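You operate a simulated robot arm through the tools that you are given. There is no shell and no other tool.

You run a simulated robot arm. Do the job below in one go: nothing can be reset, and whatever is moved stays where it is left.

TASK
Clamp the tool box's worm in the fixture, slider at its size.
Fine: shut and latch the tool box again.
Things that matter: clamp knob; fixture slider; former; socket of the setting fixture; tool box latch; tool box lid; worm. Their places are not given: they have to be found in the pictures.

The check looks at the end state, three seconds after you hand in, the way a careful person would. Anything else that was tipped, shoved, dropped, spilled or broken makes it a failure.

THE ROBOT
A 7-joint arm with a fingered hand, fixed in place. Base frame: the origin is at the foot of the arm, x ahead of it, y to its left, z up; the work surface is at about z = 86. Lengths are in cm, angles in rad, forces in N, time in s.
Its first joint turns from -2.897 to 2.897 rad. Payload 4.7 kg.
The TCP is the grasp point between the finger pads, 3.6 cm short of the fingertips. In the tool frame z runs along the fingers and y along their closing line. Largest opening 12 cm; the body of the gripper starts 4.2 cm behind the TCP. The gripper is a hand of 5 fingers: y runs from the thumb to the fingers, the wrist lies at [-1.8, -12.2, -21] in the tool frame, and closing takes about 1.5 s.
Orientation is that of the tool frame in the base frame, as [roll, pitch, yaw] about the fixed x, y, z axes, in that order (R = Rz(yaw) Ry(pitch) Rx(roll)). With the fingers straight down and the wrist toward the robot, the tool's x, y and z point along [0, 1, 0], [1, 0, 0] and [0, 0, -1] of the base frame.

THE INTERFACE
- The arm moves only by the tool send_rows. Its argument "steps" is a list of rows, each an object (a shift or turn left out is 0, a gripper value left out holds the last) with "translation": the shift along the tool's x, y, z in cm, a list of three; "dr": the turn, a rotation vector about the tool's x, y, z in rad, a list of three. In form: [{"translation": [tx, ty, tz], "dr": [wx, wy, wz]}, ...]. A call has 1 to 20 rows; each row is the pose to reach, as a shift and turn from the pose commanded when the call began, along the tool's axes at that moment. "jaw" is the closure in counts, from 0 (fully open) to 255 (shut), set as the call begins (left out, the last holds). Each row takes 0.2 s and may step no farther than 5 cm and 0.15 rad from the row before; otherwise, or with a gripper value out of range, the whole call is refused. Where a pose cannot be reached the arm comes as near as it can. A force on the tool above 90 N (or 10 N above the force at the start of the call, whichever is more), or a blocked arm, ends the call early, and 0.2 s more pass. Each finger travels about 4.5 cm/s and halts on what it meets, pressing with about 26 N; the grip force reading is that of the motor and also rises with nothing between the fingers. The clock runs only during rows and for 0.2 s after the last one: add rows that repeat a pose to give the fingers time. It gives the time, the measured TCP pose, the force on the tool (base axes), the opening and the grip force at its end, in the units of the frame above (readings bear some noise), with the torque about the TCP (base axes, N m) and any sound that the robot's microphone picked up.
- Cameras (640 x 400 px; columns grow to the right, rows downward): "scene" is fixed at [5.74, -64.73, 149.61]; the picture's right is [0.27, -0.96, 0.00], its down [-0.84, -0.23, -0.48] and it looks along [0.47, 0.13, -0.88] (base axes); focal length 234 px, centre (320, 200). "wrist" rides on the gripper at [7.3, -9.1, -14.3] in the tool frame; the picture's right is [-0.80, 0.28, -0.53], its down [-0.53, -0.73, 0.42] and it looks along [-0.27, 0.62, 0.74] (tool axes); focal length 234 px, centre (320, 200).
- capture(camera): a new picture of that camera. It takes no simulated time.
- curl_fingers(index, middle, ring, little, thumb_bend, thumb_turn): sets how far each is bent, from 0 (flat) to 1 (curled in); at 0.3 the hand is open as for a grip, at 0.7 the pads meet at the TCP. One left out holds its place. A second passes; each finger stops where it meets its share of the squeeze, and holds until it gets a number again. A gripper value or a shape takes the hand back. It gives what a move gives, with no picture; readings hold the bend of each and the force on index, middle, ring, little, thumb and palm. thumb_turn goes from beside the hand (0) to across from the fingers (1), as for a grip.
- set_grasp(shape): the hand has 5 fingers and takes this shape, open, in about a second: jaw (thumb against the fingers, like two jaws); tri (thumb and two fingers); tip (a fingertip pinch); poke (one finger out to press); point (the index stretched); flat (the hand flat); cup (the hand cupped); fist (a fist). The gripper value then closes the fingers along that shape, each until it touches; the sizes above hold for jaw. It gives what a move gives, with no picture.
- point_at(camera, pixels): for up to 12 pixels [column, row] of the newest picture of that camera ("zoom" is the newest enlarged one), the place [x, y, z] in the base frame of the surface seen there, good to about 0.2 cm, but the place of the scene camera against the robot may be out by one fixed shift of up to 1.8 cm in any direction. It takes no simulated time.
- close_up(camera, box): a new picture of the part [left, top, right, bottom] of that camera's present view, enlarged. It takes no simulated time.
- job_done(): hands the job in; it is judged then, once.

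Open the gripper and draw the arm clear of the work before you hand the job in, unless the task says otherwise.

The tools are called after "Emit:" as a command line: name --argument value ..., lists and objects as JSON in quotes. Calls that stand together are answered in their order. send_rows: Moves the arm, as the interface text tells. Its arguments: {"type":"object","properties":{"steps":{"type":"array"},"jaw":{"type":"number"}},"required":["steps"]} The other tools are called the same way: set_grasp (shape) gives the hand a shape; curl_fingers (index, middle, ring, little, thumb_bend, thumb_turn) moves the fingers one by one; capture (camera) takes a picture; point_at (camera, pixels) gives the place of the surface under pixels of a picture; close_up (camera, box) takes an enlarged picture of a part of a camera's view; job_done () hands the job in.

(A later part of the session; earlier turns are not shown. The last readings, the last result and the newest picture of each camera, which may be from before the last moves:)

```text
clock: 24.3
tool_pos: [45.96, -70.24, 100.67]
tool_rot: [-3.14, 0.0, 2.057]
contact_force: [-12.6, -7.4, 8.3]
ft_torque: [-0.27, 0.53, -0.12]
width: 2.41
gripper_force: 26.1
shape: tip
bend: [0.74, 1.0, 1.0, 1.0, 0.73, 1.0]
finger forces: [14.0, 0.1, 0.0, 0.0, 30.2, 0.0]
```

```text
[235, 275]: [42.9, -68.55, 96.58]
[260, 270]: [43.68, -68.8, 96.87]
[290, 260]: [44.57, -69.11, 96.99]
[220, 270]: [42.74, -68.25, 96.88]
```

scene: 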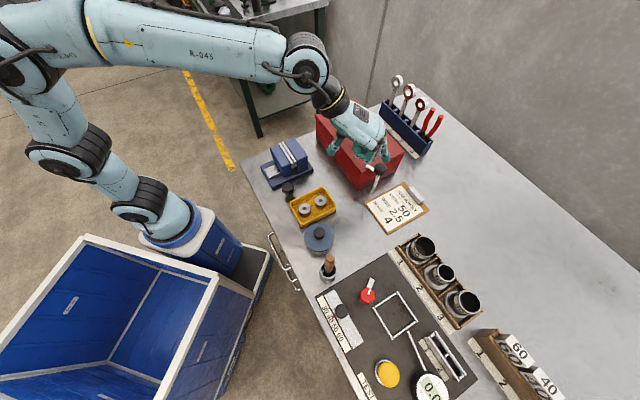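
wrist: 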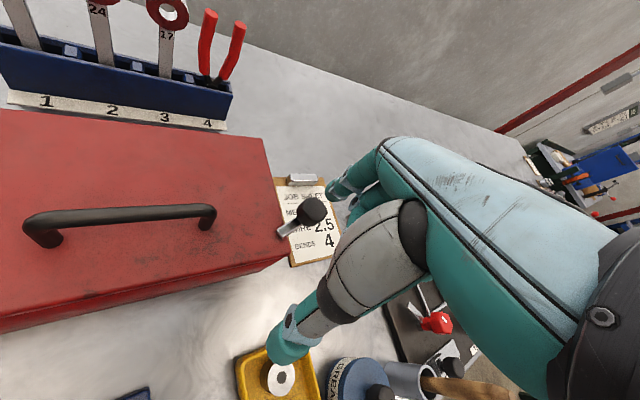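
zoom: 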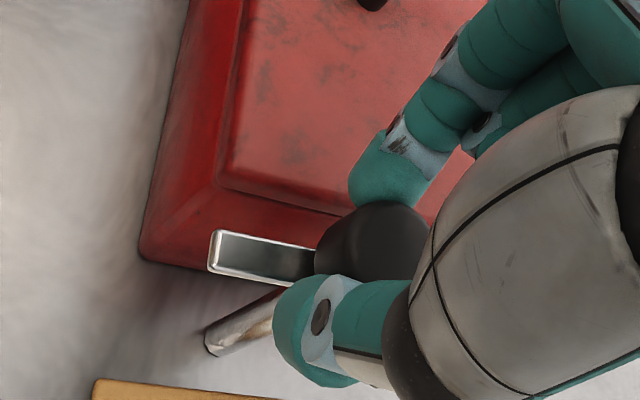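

The pawl now points at ~149°, well clear of the lid. Open the fingers and lift straight up.

Emit:
send_rows --jaw 0 --steps '[{"translation": [0, 0, 0]}, {"translation": [0, 0, 0]}, {"translation": [0, 0, 0]}, {"translation": [0, 0, 0]}, {"translation": [0, 0, 0]}, {"translation": [0, 0, 0]}, {"translation": [0, 0, 0]}, {"translation": [0, 0, -3]}, {"translation": [0, 0, -7]}, {"translation": [0, 0, -7]}]'

Emit:
capture --camera "wrist"

Emit:
close_up --camera "scene" --box '[300, 80, 460, 220]'

```text
clock: 26.5
tool_pos: [45.93, -70.19, 107.69]
tool_rot: [3.14, -0.001, 2.056]
contact_force: [-0.3, -0.5, 0.6]
ft_torque: [-0.03, 0.0, -0.02]
width: 12.0
gripper_force: 0.1
shape: tip
bend: [0.3, 0.98, 0.99, 0.99, 0.3, 0.98]
finger forces: [0.0, 0.0, 0.0, 0.1, 0.0, 0.0]
```

```text
taken
```

wrist: 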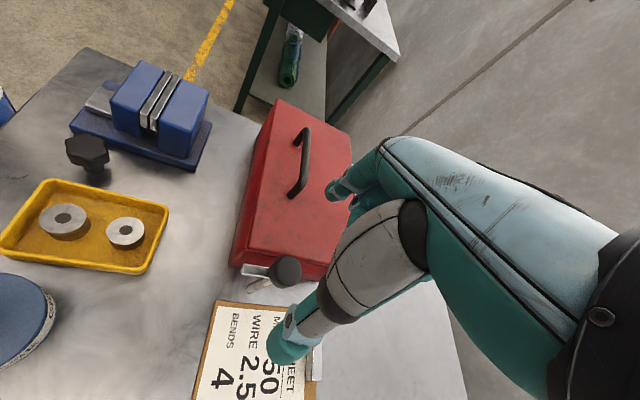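

```text
2.86 times, centred on (380, 150) of scene
```

zoom: 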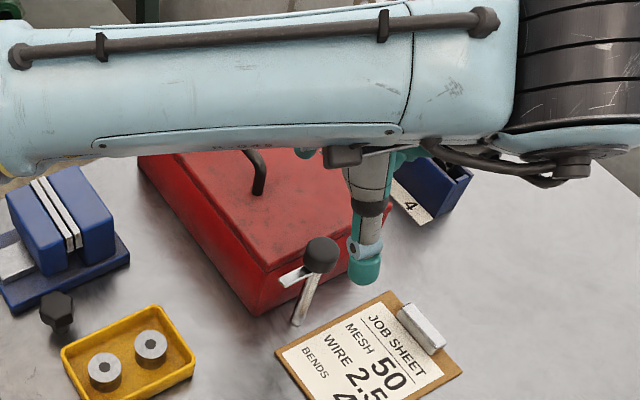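

Latch released. Now move over the handle (centre ≈ (57.2,-59.5), top z≈100.5) with the closing line across the bar (yaw 0.785).

Emit:
send_rows --steps '[{"translation": [0, 0, -1.5], "dr": [0, 0, 0.14]}, {"translation": [0, 0, -3], "dr": [0, 0, 0.28]}, {"translation": [0.6, 2.1, -3], "dr": [0, 0, 0.42]}, {"translation": [1.2, 4.2, -3], "dr": [0, 0, 0.56]}, {"translation": [1.8, 6.4, -3], "dr": [0, 0, 0.7]}, {"translation": [2.4, 8.5, -3], "dr": [0, 0, 0.84]}, {"translation": [3.0, 10.6, -3], "dr": [0, 0, 0.98]}, {"translation": [3.6, 12.8, -3], "dr": [0, 0, 1.12]}, {"translation": [4.23, 14.94, -3], "dr": [0, 0, 1.27]}, {"translation": [4.23, 14.94, -3], "dr": [0, 0, 1.27]}]'

Emit:
capture --camera "wrist"

Emit:
close_up --camera "scene" --box '[300, 60, 460, 220]'

```text
clock: 28.7
tool_pos: [57.06, -59.43, 110.58]
tool_rot: [3.141, 0.0, 0.783]
contact_force: [0.0, 0.5, 0.2]
ft_torque: [-0.01, 0.01, -0.02]
width: 11.98
gripper_force: 0.1
shape: tip
bend: [0.3, 0.98, 0.99, 0.99, 0.3, 0.98]
finger forces: [0.0, 0.0, 0.0, 0.1, 0.0, 0.1]
```

```text
taken
```

wrist: 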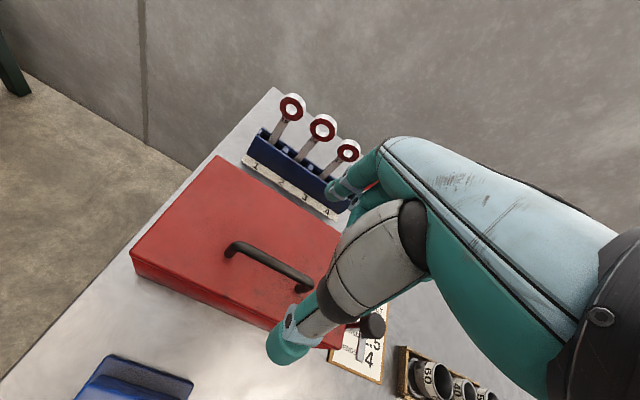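

```text
2.50 times, centred on (380, 140) of scene
```

zoom: 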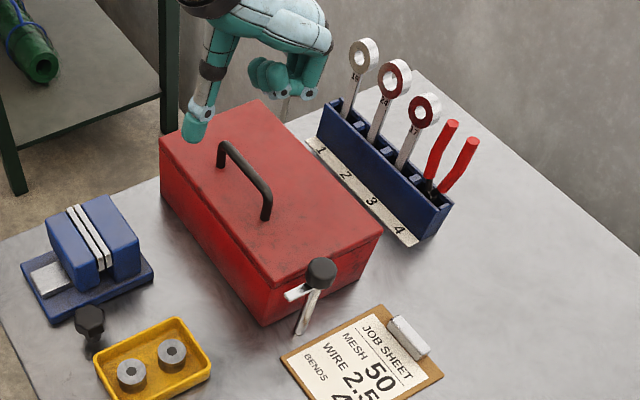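

Check the handle position and the clearance to the spanner rack behind the box.

Emit:
point_at --camera "wrist" --pixels '[[240, 247], [265, 262], [290, 275], [228, 252], [292, 105], [322, 127], [347, 150], [262, 132], [330, 180], [250, 160], [218, 157], [325, 220]]'

Emit:
close_up --camera "wrist" --box '[210, 80, 370, 310]'

```text
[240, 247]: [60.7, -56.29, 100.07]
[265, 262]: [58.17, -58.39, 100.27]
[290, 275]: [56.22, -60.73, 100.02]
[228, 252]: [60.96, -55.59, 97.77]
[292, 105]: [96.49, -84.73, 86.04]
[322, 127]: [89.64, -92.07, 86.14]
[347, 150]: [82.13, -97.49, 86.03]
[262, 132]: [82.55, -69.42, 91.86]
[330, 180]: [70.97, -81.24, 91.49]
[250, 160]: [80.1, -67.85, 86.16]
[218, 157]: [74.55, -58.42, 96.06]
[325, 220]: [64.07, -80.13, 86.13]
```

```text
1.74 times, centred on (290, 195) of wrist
```

zoom: 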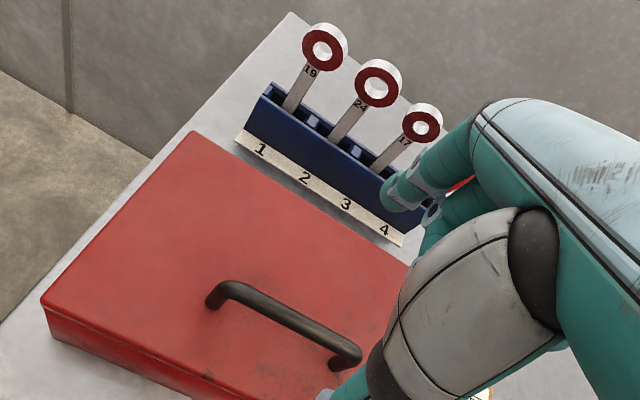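

Handle bar is at v-line through (58.2,-58.4), top z≈100.2; the rack behind is far enough. Descend onto the bar with TCP z≈101.1 and close.

Emit:
send_rows --steps '[{"translation": [0.6, 0.1, 3.5]}, {"translation": [0.6, 0.1, 7]}, {"translation": [0.6, 0.1, 9.5]}, {"translation": [0.6, 0.1, 9.5]}]'

Emit:
send_rows --jaw 255 --steps '[{"translation": [0, 0, 0]}, {"translation": [0, 0, 0]}, {"translation": [0, 0, 0]}, {"translation": [0, 0, 0]}, {"translation": [0, 0, 0]}, {"translation": [0, 0, 0]}, {"translation": [0, 0, 0]}, {"translation": [0, 0, 0]}, {"translation": [0, 0, 0]}]'

Emit:
capture --camera "wrist"

Emit:
close_up --camera "scene" --box '[300, 60, 460, 220]'

```text
clock: 29.7
tool_pos: [57.62, -59.1, 101.17]
tool_rot: [3.141, 0.0, 0.787]
contact_force: [-0.5, -0.9, 0.4]
ft_torque: [0.03, 0.04, 0.02]
width: 11.98
gripper_force: 0.2
shape: tip
bend: [0.3, 0.98, 0.99, 0.99, 0.3, 0.98]
finger forces: [0.0, 0.0, 0.0, 0.1, 0.0, 0.1]
```

```text
clock: 31.7
tool_pos: [57.6, -58.98, 101.11]
tool_rot: [-3.141, 0.0, 0.785]
contact_force: [0.4, -1.0, -4.5]
ft_torque: [-0.04, 0.0, -0.01]
width: 0.15
gripper_force: 25.9
shape: tip
bend: [0.71, 1.0, 1.0, 1.0, 0.67, 1.0]
finger forces: [23.6, 0.0, 0.0, 0.0, 23.3, 0.1]
```

```text
taken
```

wrist: 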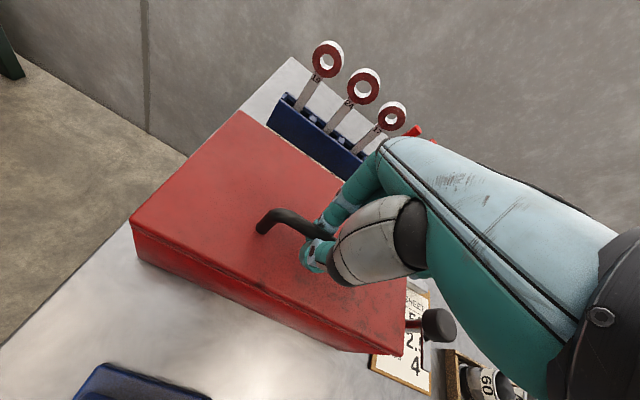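

```text
2.50 times, centred on (380, 140) of scene
```

zoom: 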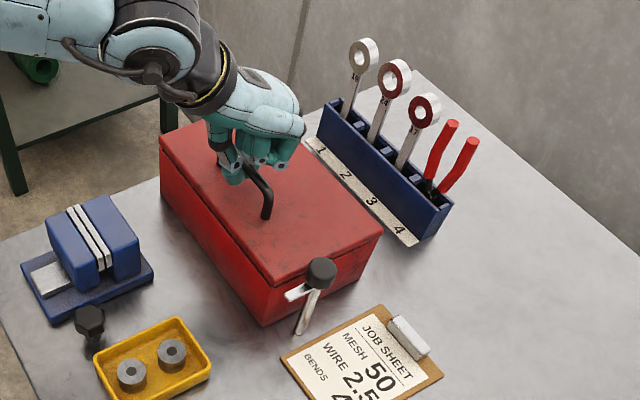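

Emit:
close_up --camera "wrist" --box '[240, 180, 360, 300]'

```text
3.33 times, centred on (300, 240) of wrist
```

zoom: 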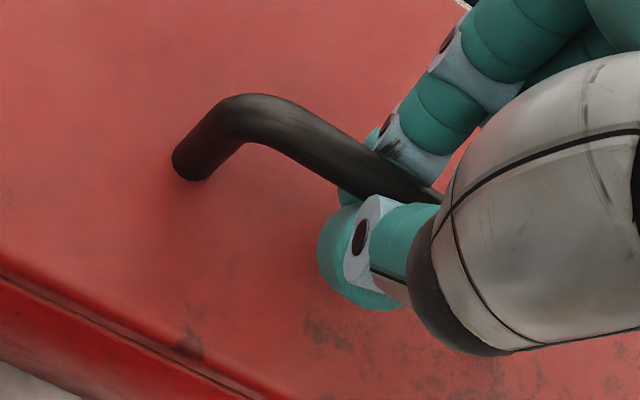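

Good grip on the bar. Lift along the estimated hinge arc to about 20° and check forces and picture.

Emit:
send_rows --steps '[{"translation": [0, 0.45, -0.93]}, {"translation": [0, 0.98, -1.82]}, {"translation": [0, 1.59, -2.66]}, {"translation": [0, 2.27, -3.45]}, {"translation": [0, 2.27, -3.45]}]'

Emit:
capture --camera "wrist"

Emit:
close_up --camera "scene" --box '[300, 60, 460, 220]'

```text
clock: 32.9
tool_pos: [59.24, -60.76, 104.52]
tool_rot: [3.141, 0.001, 0.786]
contact_force: [-1.5, 1.9, -1.9]
ft_torque: [0.03, 0.04, -0.04]
width: 0.18
gripper_force: 26.3
shape: tip
bend: [0.71, 1.0, 1.0, 1.0, 0.68, 1.0]
finger forces: [24.4, 0.1, 0.0, 0.0, 22.3, 0.0]
```

```text
taken
```

wrist: 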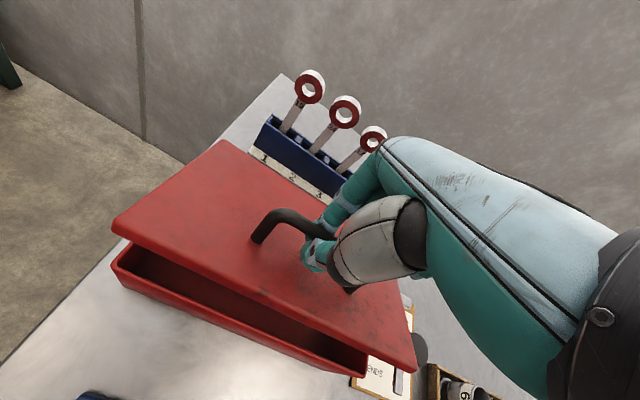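

```text
2.50 times, centred on (380, 140) of scene
```

zoom: 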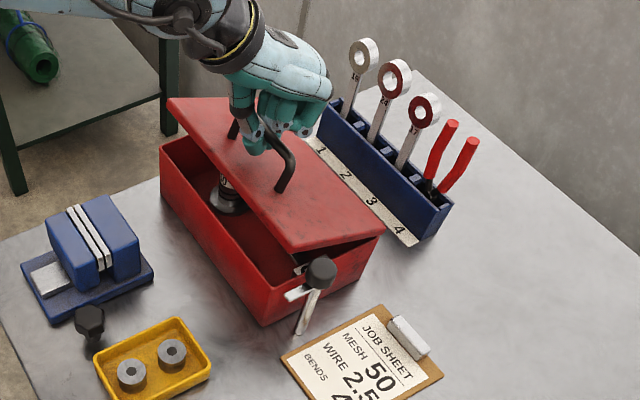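

The lid is opening with its hinge at the back; a flanged cylinder is visible inside. Continue the arc to ~60°.

Emit:
send_rows --steps '[{"translation": [0, 0.75, -0.7]}, {"translation": [0, 1.54, -1.37]}, {"translation": [0, 2.4, -1.95]}, {"translation": [0, 3.3, -2.46]}, {"translation": [0, 4.25, -2.87]}, {"translation": [0, 5.22, -3.22]}, {"translation": [0, 6.22, -3.46]}, {"translation": [0, 7.25, -3.64]}, {"translation": [0, 7.25, -3.64]}]'

Emit:
capture --camera "wrist"

Emit:
close_up --camera "scene" --box '[300, 60, 460, 220]'

```text
clock: 34.9
tool_pos: [64.41, -65.87, 107.94]
tool_rot: [-3.141, 0.0, 0.788]
contact_force: [-0.7, 0.4, -9.7]
ft_torque: [0.07, 0.13, 0.0]
width: 0.2
gripper_force: 26.5
shape: tip
bend: [0.71, 1.0, 1.0, 1.0, 0.68, 1.0]
finger forces: [1.0, 0.0, 0.0, 0.1, 0.1, 0.0]
```

```text
taken
```

wrist: 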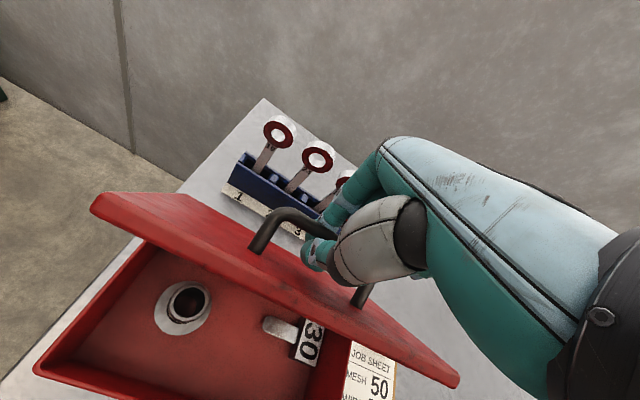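

```text
2.50 times, centred on (380, 140) of scene
```

zoom: 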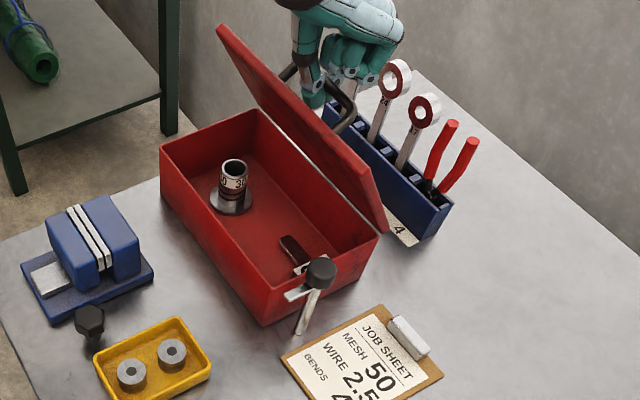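

Inside: a flanged cylinder marked 30 and another piece with a "30" tag. Continue opening to ~90°.

Emit:
send_rows --steps '[{"translation": [0, 1.03, -0.08]}, {"translation": [0, 2.07, -0.06]}, {"translation": [0, 3.1, 0.04]}, {"translation": [0, 4.12, 0.24]}, {"translation": [0, 5.11, 0.52]}, {"translation": [0, 6.08, 0.89]}, {"translation": [0, 6.08, 0.89]}]'

Emit:
capture --camera "wrist"

Emit:
close_up --camera "scene" --box '[300, 60, 460, 220]'

```text
clock: 36.5
tool_pos: [68.66, -69.98, 107.7]
tool_rot: [3.135, 0.003, 0.784]
contact_force: [-8.4, 3.2, 22.1]
ft_torque: [1.41, 1.35, 0.03]
width: 0.07
gripper_force: 25.9
shape: tip
bend: [0.71, 1.0, 1.0, 1.0, 0.64, 1.0]
finger forces: [0.1, 0.0, 0.0, 0.1, 66.1, 0.0]
```

```text
taken
```

wrist: 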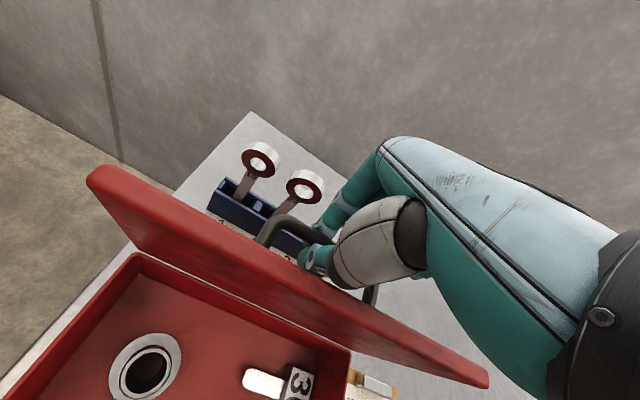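

```text
2.50 times, centred on (380, 140) of scene
```

zoom: 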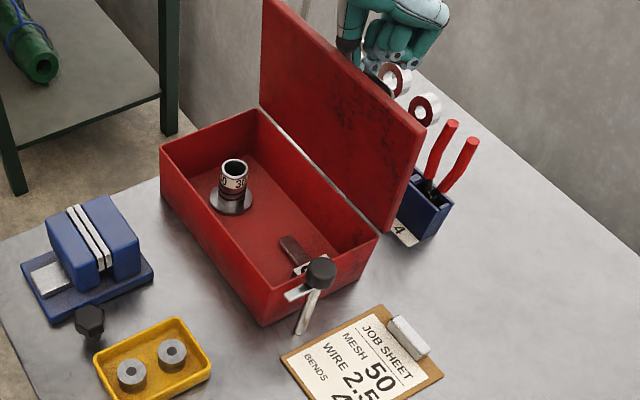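

Lid is near 80–85°; the arc is pulling slightly low (22 N upward). I'll raise a bit and continue pushing backward past vertical.

Emit:
send_rows --steps '[{"translation": [0, 0.3, -0.6]}, {"translation": [0, 1.0, -0.7]}, {"translation": [0, 1.8, -0.5]}, {"translation": [0, 2.6, -0.2]}, {"translation": [0, 2.6, -0.2]}]'

Emit:
capture --camera "wrist"

Emit:
close_up --camera "scene" --box '[300, 30, 460, 220]'

```text
clock: 37.7
tool_pos: [70.53, -71.85, 107.5]
tool_rot: [-3.142, 0.001, 0.785]
contact_force: [-15.0, 11.2, 4.6]
ft_torque: [1.93, 1.86, 0.0]
width: 0.01
gripper_force: 25.2
shape: tip
bend: [0.71, 1.0, 1.0, 1.0, 0.56, 1.0]
finger forces: [16.1, 0.0, 0.1, 0.0, 88.6, 0.0]
```

```text
taken
```

wrist: 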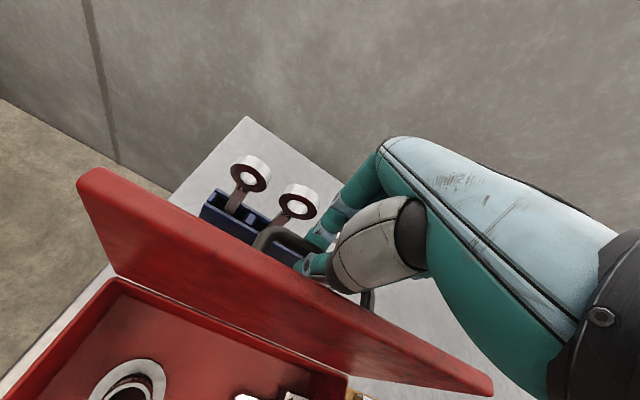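

```text
2.11 times, centred on (380, 125) of scene
```

zoom: 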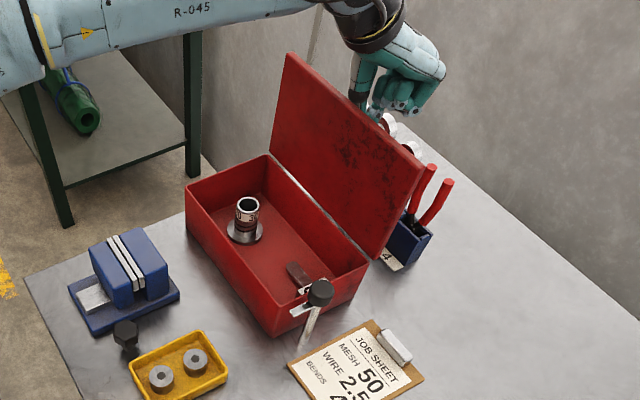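

Emit:
point_at --camera "wrist" --pixels '[[95, 180], [130, 270], [120, 235], [200, 300], [180, 220], [300, 270], [320, 340], [440, 370], [112, 285], [260, 330]]'

Emit:
point_at --camera "zoom" --pixels '[[290, 60], [275, 150], [300, 110], [350, 150], [420, 180], [370, 250], [350, 200], [300, 165]]'

```text
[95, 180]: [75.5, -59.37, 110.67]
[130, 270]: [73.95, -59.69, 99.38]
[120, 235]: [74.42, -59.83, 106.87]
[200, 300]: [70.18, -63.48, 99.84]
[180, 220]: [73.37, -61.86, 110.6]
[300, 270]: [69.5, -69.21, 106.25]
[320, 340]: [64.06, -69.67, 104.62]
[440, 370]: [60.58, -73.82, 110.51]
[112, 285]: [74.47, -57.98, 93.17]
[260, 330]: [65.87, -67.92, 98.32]
```

```text
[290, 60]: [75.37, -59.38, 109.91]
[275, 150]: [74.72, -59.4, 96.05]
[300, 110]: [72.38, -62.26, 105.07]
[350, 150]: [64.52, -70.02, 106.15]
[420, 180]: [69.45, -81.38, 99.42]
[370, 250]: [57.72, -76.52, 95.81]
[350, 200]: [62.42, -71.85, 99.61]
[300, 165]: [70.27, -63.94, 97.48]
```

The lid's inner face leans ~3° past vertical (v≈94.5 at z=99 to 94.9 at z=107). I'll push a little further back, to see whether it goes on or is at its stop.

Emit:
send_rows --steps '[{"translation": [0, 0.7, 0.2]}, {"translation": [0, 1.4, 0.5]}, {"translation": [0, 2.0, 0.8]}, {"translation": [0, 2.0, 0.8]}]'

Emit:
capture --camera "wrist"

Emit:
point_at --camera "wrist" --pixels '[[95, 180], [130, 270], [120, 235], [200, 300], [180, 240], [260, 330]]'

```text
clock: 38.7
tool_pos: [71.91, -73.27, 107.28]
tool_rot: [3.137, 0.0, 0.785]
contact_force: [-10.3, 6.5, 27.1]
ft_torque: [2.84, 2.59, 0.08]
width: 0.0
gripper_force: 26.3
shape: tip
bend: [0.72, 1.0, 1.0, 1.0, 0.5, 1.0]
finger forces: [7.9, 0.0, 0.1, 0.0, 114.8, 0.1]
```

```text
taken
```

wrist: 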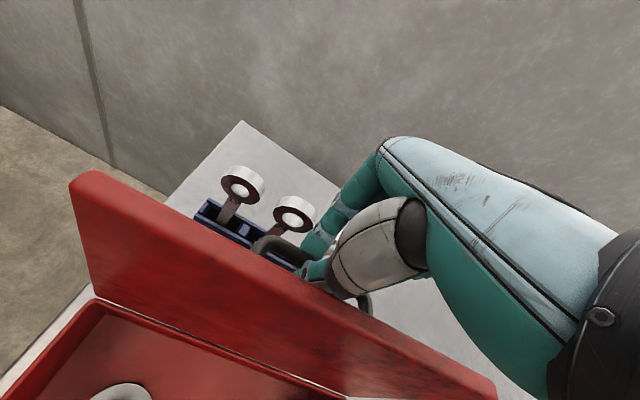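

```text
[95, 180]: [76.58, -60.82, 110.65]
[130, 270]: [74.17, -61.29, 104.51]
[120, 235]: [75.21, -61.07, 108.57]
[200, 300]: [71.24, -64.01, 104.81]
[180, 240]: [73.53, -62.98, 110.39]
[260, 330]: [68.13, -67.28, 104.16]
```

Lid is now ~98° open. Before pushing further I'll check clearance to the spanner rings behind.

Emit:
point_at --camera "wrist" --pixels '[[254, 185], [226, 186], [306, 214], [280, 215], [243, 172], [295, 200], [275, 245], [330, 200]]'

Emit:
close_up --camera "wrist" --box '[200, 140, 400, 320]'

```text
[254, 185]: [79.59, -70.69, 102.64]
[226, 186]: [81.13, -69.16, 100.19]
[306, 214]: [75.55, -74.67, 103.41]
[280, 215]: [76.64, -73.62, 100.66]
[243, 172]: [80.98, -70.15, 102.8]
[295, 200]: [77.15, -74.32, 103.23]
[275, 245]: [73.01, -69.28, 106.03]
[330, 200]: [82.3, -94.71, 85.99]
```

```text
2.22 times, centred on (300, 230) of wrist
```

zoom: 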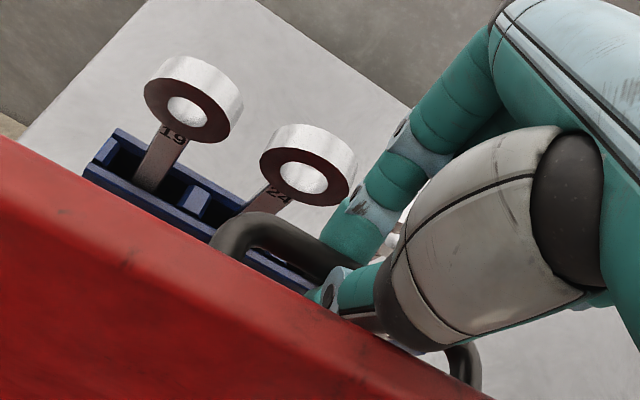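

The spanner rings sit at v≈106, z up to 103.4, so I won't go further back. The thumb sits between lid and bar; I'll relax it where it is and loosen the index slightly so the hand can slide up off the bar.

Emit:
curl_fingers --index 0.66 --thumb_bend 0.51

Emit:
capture --camera "wrist"

Emit:
close_up --camera "scene" --box '[340, 20, 460, 180]'

```text
clock: 39.7
tool_pos: [71.95, -73.25, 106.6]
tool_rot: [-3.14, 0.001, 0.785]
contact_force: [1.1, 0.4, 0.7]
ft_torque: [0.03, 0.0, 0.03]
width: 3.72
gripper_force: 0.5
shape: fingers
bend: [0.66, 1.0, 1.0, 1.0, 0.51, 1.0]
finger forces: [0.1, 0.0, 0.0, 0.0, 0.6, 0.0]
```

```text
taken
```

wrist: 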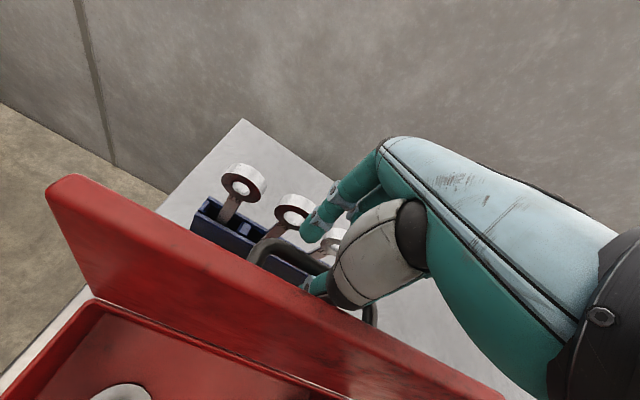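

```text
2.50 times, centred on (400, 100) of scene
```

zoom: 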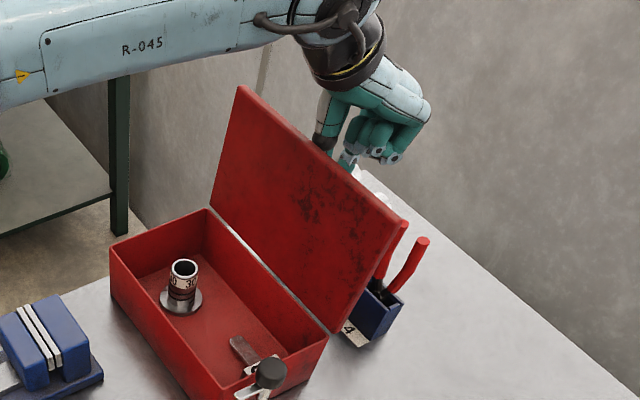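

Emit:
point_at --camera "wrist" --pixels '[[60, 185], [100, 270], [90, 235], [200, 310], [180, 240], [260, 330], [270, 240], [310, 235], [290, 210], [330, 300]]'

Emit:
close_up --camera "wrist" --box '[200, 140, 400, 340]'

```text
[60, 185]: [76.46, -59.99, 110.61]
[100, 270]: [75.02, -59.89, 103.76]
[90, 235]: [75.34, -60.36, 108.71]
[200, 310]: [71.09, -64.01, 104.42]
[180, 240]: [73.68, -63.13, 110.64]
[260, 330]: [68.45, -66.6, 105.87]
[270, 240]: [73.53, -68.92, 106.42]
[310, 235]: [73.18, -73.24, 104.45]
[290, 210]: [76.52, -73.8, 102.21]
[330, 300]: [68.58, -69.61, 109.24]
```

```text
2.00 times, centred on (300, 240) of wrist
```

zoom: 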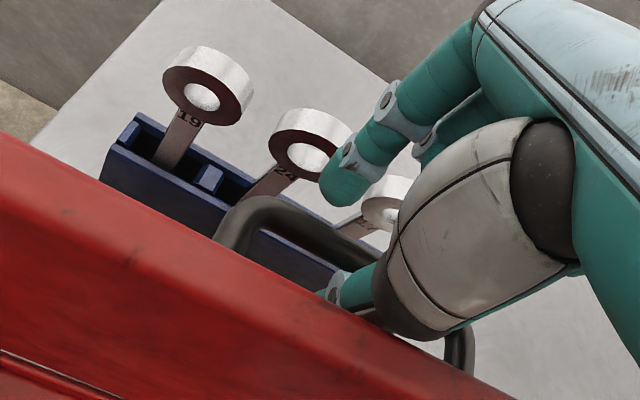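

All forces are near zero and the lid stands by itself at ~98°. Raise straight up slowly to slide the thumb out from behind the bar.

Emit:
send_rows --steps '[{"translation": [0, 0, -0.7]}, {"translation": [0, 0, -1.4]}, {"translation": [0, 0, -2.1]}, {"translation": [0, 0, -3]}, {"translation": [0, 0, -4]}, {"translation": [0, 0, -5]}, {"translation": [0, 0, -6]}, {"translation": [0, 0, -7.5]}, {"translation": [0, 0, -9]}, {"translation": [0, 0, -9]}]'

Emit:
capture --camera "wrist"

Emit:
close_up --camera "scene" --box '[320, 20, 460, 200]'

```text
clock: 41.9
tool_pos: [71.89, -73.14, 115.71]
tool_rot: [3.141, 0.0, 0.782]
contact_force: [-0.1, 0.6, -0.2]
ft_torque: [0.02, 0.02, -0.02]
width: 3.73
gripper_force: 0.1
shape: fingers
bend: [0.66, 1.0, 1.0, 1.0, 0.51, 1.0]
finger forces: [0.1, 0.0, 0.0, 0.0, 0.0, 0.0]
```

```text
taken
```

wrist: 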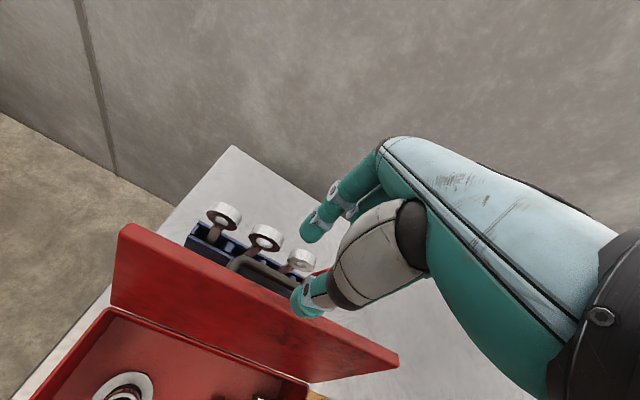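

```text
2.22 times, centred on (390, 110) of scene
```

zoom: 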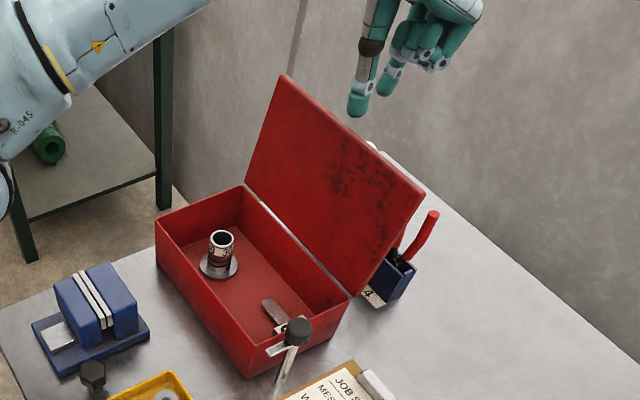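

The lid stands open on its own. Lift a bit more and retreat toward the robot over the lid to a viewing pose in front of the box.

Emit:
send_rows --steps '[{"translation": [0, 0, -3]}, {"translation": [0, -4, -3.5]}, {"translation": [0, -8.5, -3.5]}, {"translation": [-1, -13, -3.5]}, {"translation": [-2, -17.5, -3.5]}, {"translation": [-3, -22, -3.5]}, {"translation": [-4, -26.5, -2]}, {"translation": [-5, -31, 0]}, {"translation": [-5, -35, 3]}, {"translation": [-5, -35, 6]}, {"translation": [-5, -35, 6]}]'

Emit:
capture --camera "wrist"

Emit:
capture --camera "scene"

```text
refused: row 8 steps farther than a row can; nothing moved
```

```text
taken
```

wrist: 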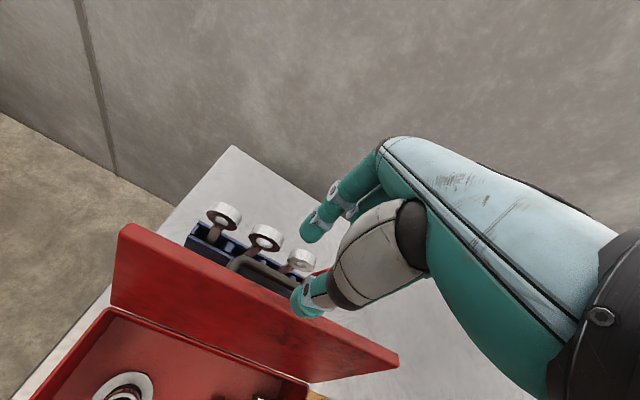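

```text
taken
```

scene: 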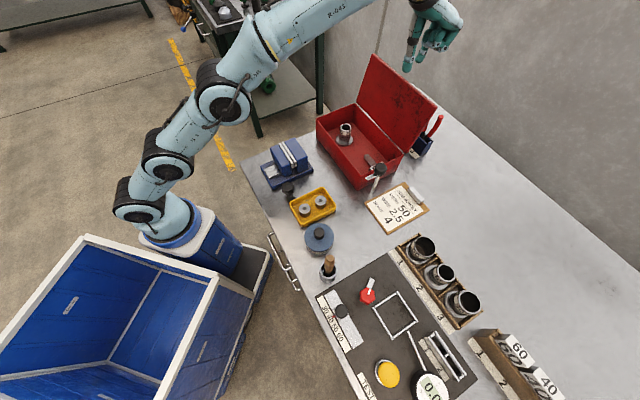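

One row was too long; I'll resend with smaller steps.

Emit:
send_rows --steps '[{"translation": [0, 0, -3]}, {"translation": [0, -4, -3.5]}, {"translation": [0, -8.4, -3.5]}, {"translation": [-1, -12.6, -3.5]}, {"translation": [-2, -16.8, -3.5]}, {"translation": [-3, -21, -3.5]}, {"translation": [-4, -25, -2.5]}, {"translation": [-5, -29, -1]}, {"translation": [-5, -32.5, 1.5]}, {"translation": [-5, -35, 5]}, {"translation": [-5, -35, 8]}, {"translation": [-5, -35, 8]}]'

Emit:
capture --camera "wrist"

Emit:
capture --camera "scene"

```text
clock: 44.5
tool_pos: [43.48, -52.33, 107.6]
tool_rot: [3.14, 0.001, 0.786]
contact_force: [-0.5, -0.2, -0.2]
ft_torque: [0.02, 0.0, 0.03]
width: 3.75
gripper_force: 0.0
shape: fingers
bend: [0.66, 1.0, 1.0, 1.0, 0.51, 1.0]
finger forces: [0.0, 0.1, 0.0, 0.0, 0.1, 0.0]
out of reach, approached as far as the arm can: row 1
```

```text
taken
```

wrist: 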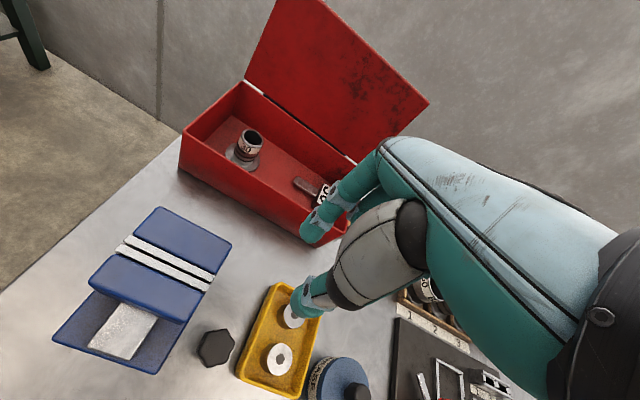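

```text
taken
```

scene: 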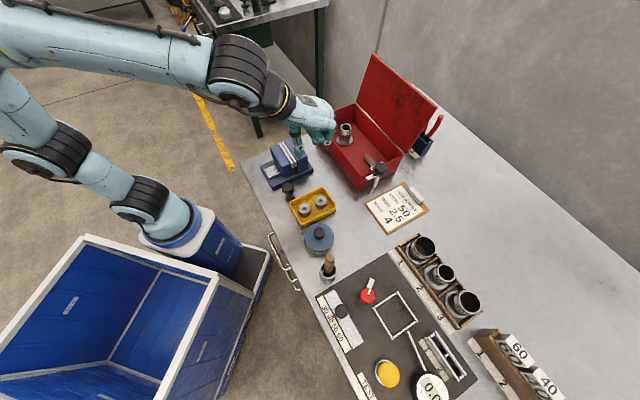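

I'll zoom on the inside of the box and move the hand right so it doesn't block the second part.

Emit:
send_rows --steps '[{"translation": [-4, 0, 0]}, {"translation": [-8, 0, 0]}, {"translation": [-10, 0, 0]}, {"translation": [-10, 0, 0]}]'

Emit:
close_up --camera "wrist" --box '[120, 60, 340, 240]'

Emit:
close_up --camera "scene" --box '[320, 100, 400, 190]'

```text
clock: 45.5
tool_pos: [36.45, -59.26, 107.7]
tool_rot: [-3.141, 0.0, 0.785]
contact_force: [-0.7, 0.8, -0.1]
ft_torque: [0.01, -0.01, -0.02]
width: 3.75
gripper_force: 0.1
shape: fingers
bend: [0.66, 1.0, 1.0, 1.0, 0.51, 1.0]
finger forces: [0.0, 0.0, 0.0, 0.1, 0.0, 0.0]
```

```text
2.22 times, centred on (230, 150) of wrist
```

zoom: 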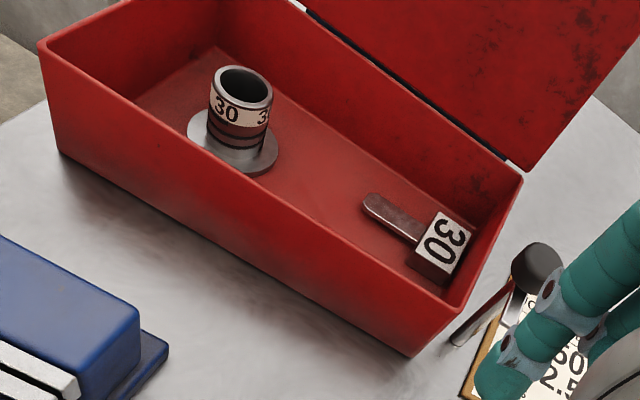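

```text
4.44 times, centred on (360, 145) of scene
```

zoom: 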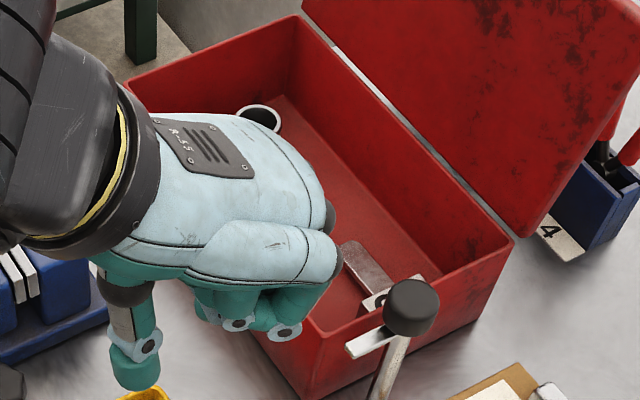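

The tool box holds a threaded tube on a flange marked 30 (the worm) and a block with a flat blade (the former). I'll zoom in further to read and measure the worm.

Emit:
close_up --camera "wrist" --box '[170, 70, 230, 125]'

Emit:
point_at --camera "zoom" --pixels '[[330, 105], [230, 110], [425, 110], [330, 75], [330, 150], [225, 200], [420, 215], [330, 200], [140, 250], [470, 330], [270, 340], [320, 250]]'

Emit:
close_up --camera "wrist" --box '[235, 130, 315, 195]'

Emit:
point_at --camera "zoom" --pixels '[[250, 170], [370, 230], [430, 210], [430, 260], [150, 140], [380, 300], [330, 290]]'

```text
7.27 times, centred on (200, 98) of wrist
```

zoom: 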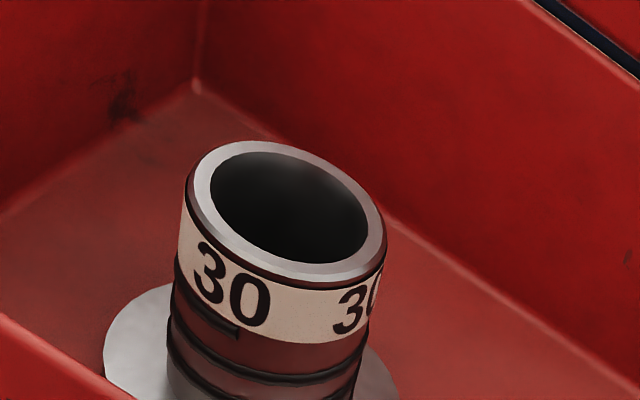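

```text
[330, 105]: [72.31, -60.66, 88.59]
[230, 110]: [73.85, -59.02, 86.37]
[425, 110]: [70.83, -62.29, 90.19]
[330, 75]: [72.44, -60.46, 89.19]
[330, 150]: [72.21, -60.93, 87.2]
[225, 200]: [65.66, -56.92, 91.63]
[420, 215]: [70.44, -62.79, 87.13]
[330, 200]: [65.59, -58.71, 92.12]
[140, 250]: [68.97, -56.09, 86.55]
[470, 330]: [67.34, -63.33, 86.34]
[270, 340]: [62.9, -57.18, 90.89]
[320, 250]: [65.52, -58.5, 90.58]
```

```text
6.15 times, centred on (275, 162) of wrist
```

zoom: 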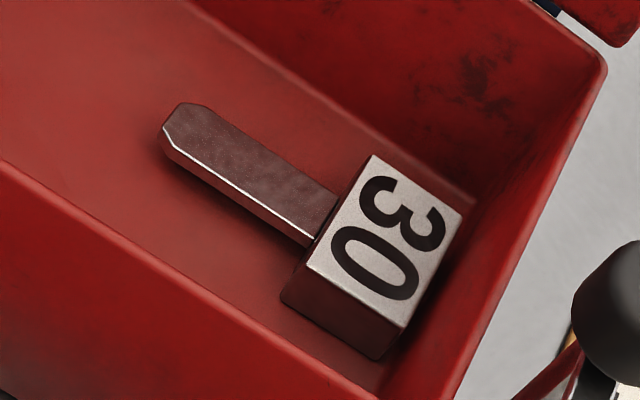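

```text
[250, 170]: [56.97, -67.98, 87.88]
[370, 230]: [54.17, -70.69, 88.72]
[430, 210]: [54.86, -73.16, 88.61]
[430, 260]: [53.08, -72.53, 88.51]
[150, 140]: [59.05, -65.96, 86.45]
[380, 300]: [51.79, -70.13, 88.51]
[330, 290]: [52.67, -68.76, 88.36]
```

Worm confirmed: helical thread, band marked 30. The other is a flat-blade former. Measure the worm's rim and flange.

Emit:
close_up --camera "wrist" --box '[170, 75, 240, 145]'

Emit:
point_at --camera "zoom" --pixels '[[268, 75], [190, 95], [367, 110], [290, 148], [200, 125], [330, 70], [345, 140], [150, 275], [390, 320], [280, 330], [290, 230], [140, 240]]'

```text
5.71 times, centred on (205, 110) of wrist
```

zoom: 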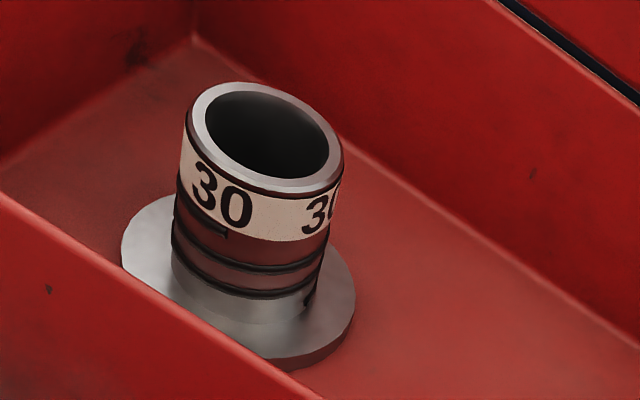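

```text
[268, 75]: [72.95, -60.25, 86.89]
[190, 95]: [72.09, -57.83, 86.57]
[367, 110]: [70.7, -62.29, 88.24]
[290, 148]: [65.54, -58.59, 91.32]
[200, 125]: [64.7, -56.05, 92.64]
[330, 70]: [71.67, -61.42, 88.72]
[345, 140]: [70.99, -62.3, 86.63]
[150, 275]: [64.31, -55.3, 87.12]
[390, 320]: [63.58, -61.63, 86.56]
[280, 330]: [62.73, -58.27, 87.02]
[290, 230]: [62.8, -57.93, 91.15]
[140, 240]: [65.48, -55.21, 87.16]
```

Emit:
point_at --camera "zoom" --pixels '[[196, 115], [214, 150], [245, 174], [285, 187], [330, 178], [336, 150], [310, 110], [270, 91], [232, 88], [205, 98]]'

Emit:
point_at --camera "zoom" --pixels '[[128, 250], [150, 215], [345, 270], [352, 300], [320, 345], [250, 345], [200, 315], [170, 205]]'

```text
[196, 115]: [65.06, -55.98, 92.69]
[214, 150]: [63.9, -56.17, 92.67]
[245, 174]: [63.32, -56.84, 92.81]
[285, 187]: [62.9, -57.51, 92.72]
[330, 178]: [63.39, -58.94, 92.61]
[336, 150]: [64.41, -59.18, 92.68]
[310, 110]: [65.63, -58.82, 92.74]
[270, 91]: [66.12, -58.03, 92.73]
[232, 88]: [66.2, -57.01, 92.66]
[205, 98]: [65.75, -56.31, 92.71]
```

```text
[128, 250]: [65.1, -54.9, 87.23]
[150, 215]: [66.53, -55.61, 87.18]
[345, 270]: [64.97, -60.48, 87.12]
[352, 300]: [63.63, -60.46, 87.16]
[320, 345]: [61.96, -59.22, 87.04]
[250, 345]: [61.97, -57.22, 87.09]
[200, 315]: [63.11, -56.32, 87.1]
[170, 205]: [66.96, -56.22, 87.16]
```

Worm: centre ≈ (64.6,-57.55), tube radius ~1.7, rim z=92.7, flange radius ~3.1 with top z≈87.2. I'll try the three-finger shape and look at it.

Emit:
set_grasp --shape "tri"

Emit:
capture --camera "wrist"

Emit:
close_up --camera "scene" --box '[260, 70, 400, 200]'

```text
clock: 46.4
tool_pos: [36.43, -59.25, 107.7]
tool_rot: [-3.141, 0.002, 0.786]
contact_force: [-0.1, -0.2, -0.4]
ft_torque: [0.0, 0.0, -0.03]
width: 11.96
gripper_force: 0.0
shape: tri
bend: [0.3, 0.3, 0.99, 0.99, 0.3, 0.98]
finger forces: [0.1, 0.0, 0.0, 0.0, 0.1, 0.0]
```

```text
taken
```

wrist: 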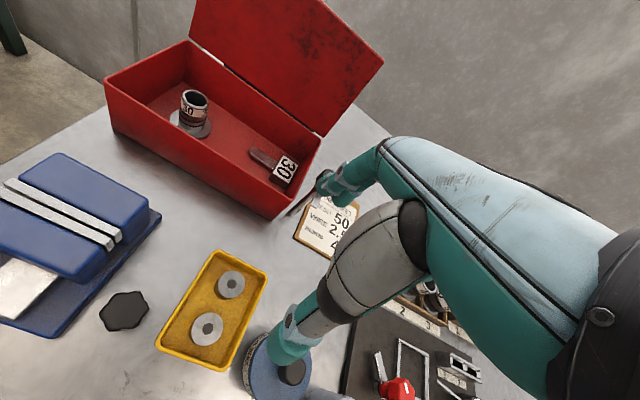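

```text
3.08 times, centred on (330, 135) of scene
```

zoom: 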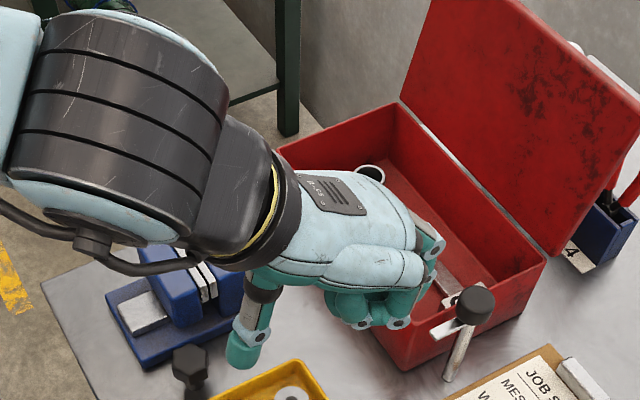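

I'll partly close (jaw ≈110) and move above the worm at (64.6,-57.55), then check clearances.

Emit:
send_rows --jaw 110 --steps '[{"translation": [3.5, 2.5, -1]}, {"translation": [7.2, 5, -2]}, {"translation": [10.9, 7.5, -2]}, {"translation": [14.5, 11, -2]}, {"translation": [17.5, 15, -2]}, {"translation": [21.1, 18.7, -2]}, {"translation": [21.1, 18.7, -2]}]'

Emit:
capture --camera "wrist"

Emit:
close_up --camera "scene" --box '[280, 40, 420, 200]'

```text
refused: row 4 steps farther than a row can; nothing moved
```

```text
taken
```

wrist: 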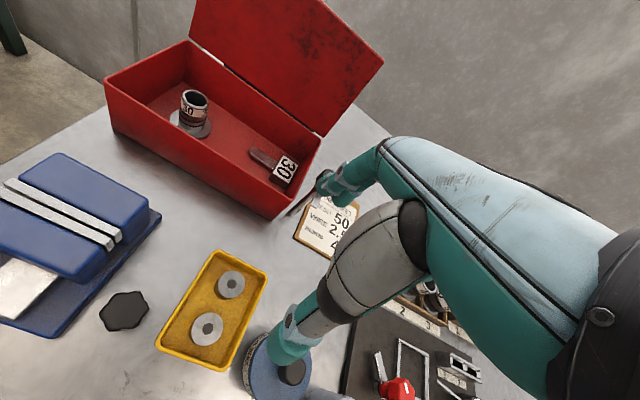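

```text
2.50 times, centred on (350, 120) of scene
```

zoom: 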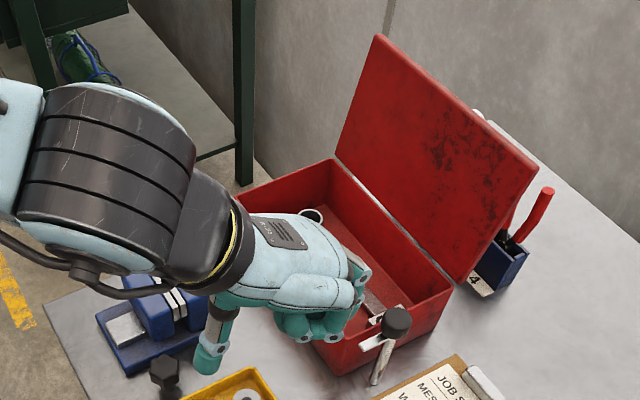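

Resending with smaller steps.

Emit:
send_rows --jaw 110 --steps '[{"translation": [3, 2.4, -1]}, {"translation": [6, 4.8, -2]}, {"translation": [9, 7.4, -2]}, {"translation": [12, 10.2, -2]}, {"translation": [15, 13, -2]}, {"translation": [18, 15.9, -2]}, {"translation": [21.1, 18.7, -2]}, {"translation": [21.1, 18.7, -2]}]'

Emit:
capture --camera "wrist"

Emit:
close_up --camera "scene" --box '[280, 40, 420, 200]'

```text
clock: 48.2
tool_pos: [64.65, -57.74, 109.69]
tool_rot: [3.141, -0.001, 0.785]
contact_force: [0.0, 0.0, -0.3]
ft_torque: [-0.01, 0.0, 0.01]
width: 6.86
gripper_force: 0.1
shape: tri
bend: [0.74, 0.42, 0.99, 0.99, 0.67, 1.0]
finger forces: [0.1, 0.0, 0.0, 0.0, 0.0, 0.0]
```

```text
taken
```

wrist: 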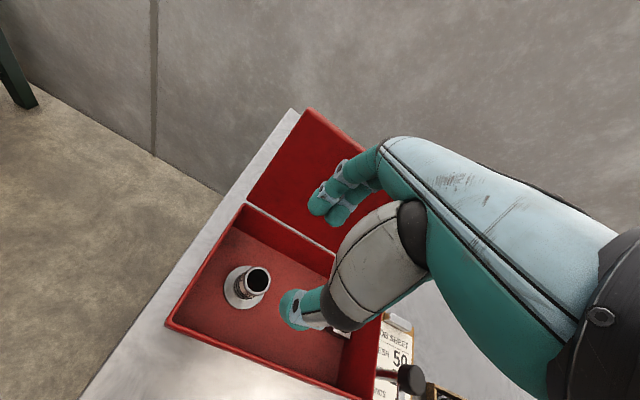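

```text
2.50 times, centred on (350, 120) of scene
```

zoom: 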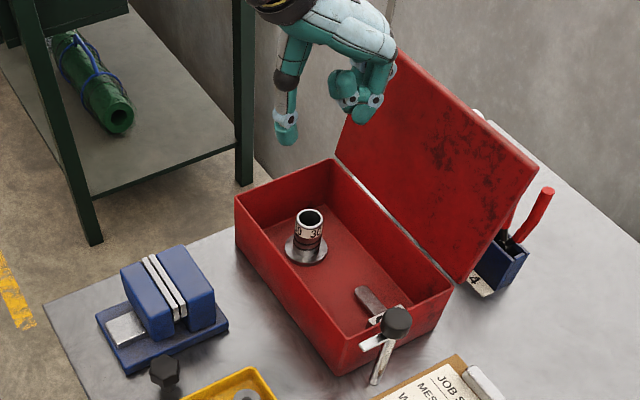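

Check the fingertip positions relative to the TCP in this partial closure.

Emit:
point_at --camera "wrist" --pixels '[[316, 205], [322, 190], [338, 215], [350, 180], [285, 300], [290, 320], [300, 310], [310, 322]]'

Emit:
close_up --camera "wrist" --box '[200, 140, 440, 380]'

```text
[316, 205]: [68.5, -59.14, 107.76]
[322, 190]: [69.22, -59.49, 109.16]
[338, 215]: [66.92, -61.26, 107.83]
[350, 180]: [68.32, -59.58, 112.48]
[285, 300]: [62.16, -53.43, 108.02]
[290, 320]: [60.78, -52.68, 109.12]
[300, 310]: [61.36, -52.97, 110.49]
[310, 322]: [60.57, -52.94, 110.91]
```

```text
1.67 times, centred on (320, 260) of wrist
```

zoom: 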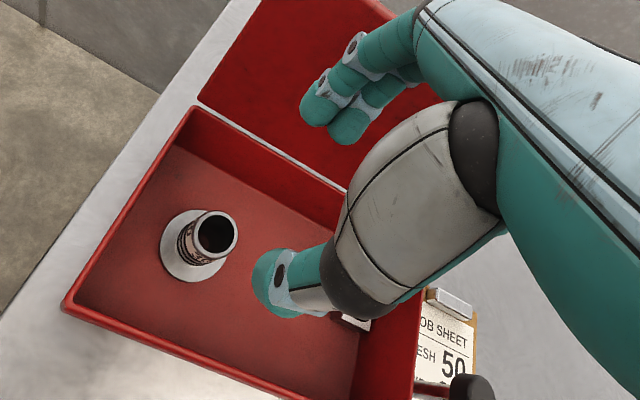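

Fingers straddle the TCP symmetrically (~8 cm gap). Re-measure the worm's rim from this nearer view before descending.

Emit:
close_up --camera "wrist" --box '[215, 215, 295, 315]'

Emit:
point_at --camera "zoom" --pixels '[[258, 110], [262, 150], [290, 175], [330, 172], [358, 130], [350, 95], [310, 83], [275, 90], [170, 150], [240, 240]]'

```text
4.00 times, centred on (255, 265) of wrist
```

zoom: 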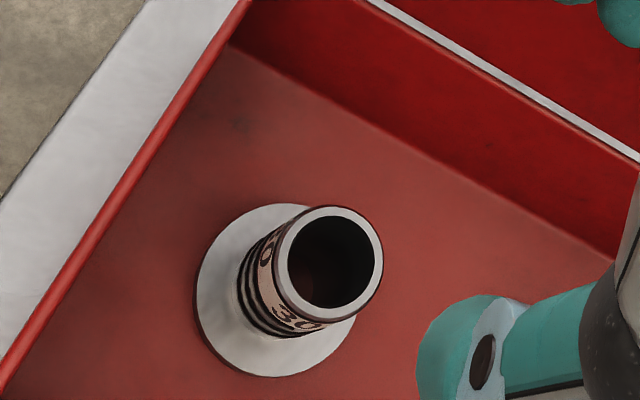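

```text
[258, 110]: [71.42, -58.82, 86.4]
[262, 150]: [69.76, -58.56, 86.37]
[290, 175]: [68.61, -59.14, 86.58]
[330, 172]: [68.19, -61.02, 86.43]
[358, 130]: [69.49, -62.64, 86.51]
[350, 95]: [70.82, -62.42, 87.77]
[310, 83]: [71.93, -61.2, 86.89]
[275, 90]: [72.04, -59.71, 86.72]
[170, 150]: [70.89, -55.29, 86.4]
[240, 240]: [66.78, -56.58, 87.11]
```

Emit:
point_at --camera "zoom" --pixels '[[282, 252], [300, 300], [335, 312], [372, 285], [378, 245], [350, 212], [312, 212], [288, 235], [205, 270], [260, 210], [250, 370], [340, 345]]'

```text
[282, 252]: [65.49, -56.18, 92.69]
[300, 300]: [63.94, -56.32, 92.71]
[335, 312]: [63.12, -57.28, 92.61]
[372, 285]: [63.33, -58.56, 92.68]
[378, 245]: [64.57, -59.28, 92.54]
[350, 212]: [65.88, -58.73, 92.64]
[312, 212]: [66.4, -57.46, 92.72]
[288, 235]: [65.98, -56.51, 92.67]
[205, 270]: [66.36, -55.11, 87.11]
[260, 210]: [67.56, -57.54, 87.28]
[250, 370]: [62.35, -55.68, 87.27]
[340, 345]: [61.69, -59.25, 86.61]
```

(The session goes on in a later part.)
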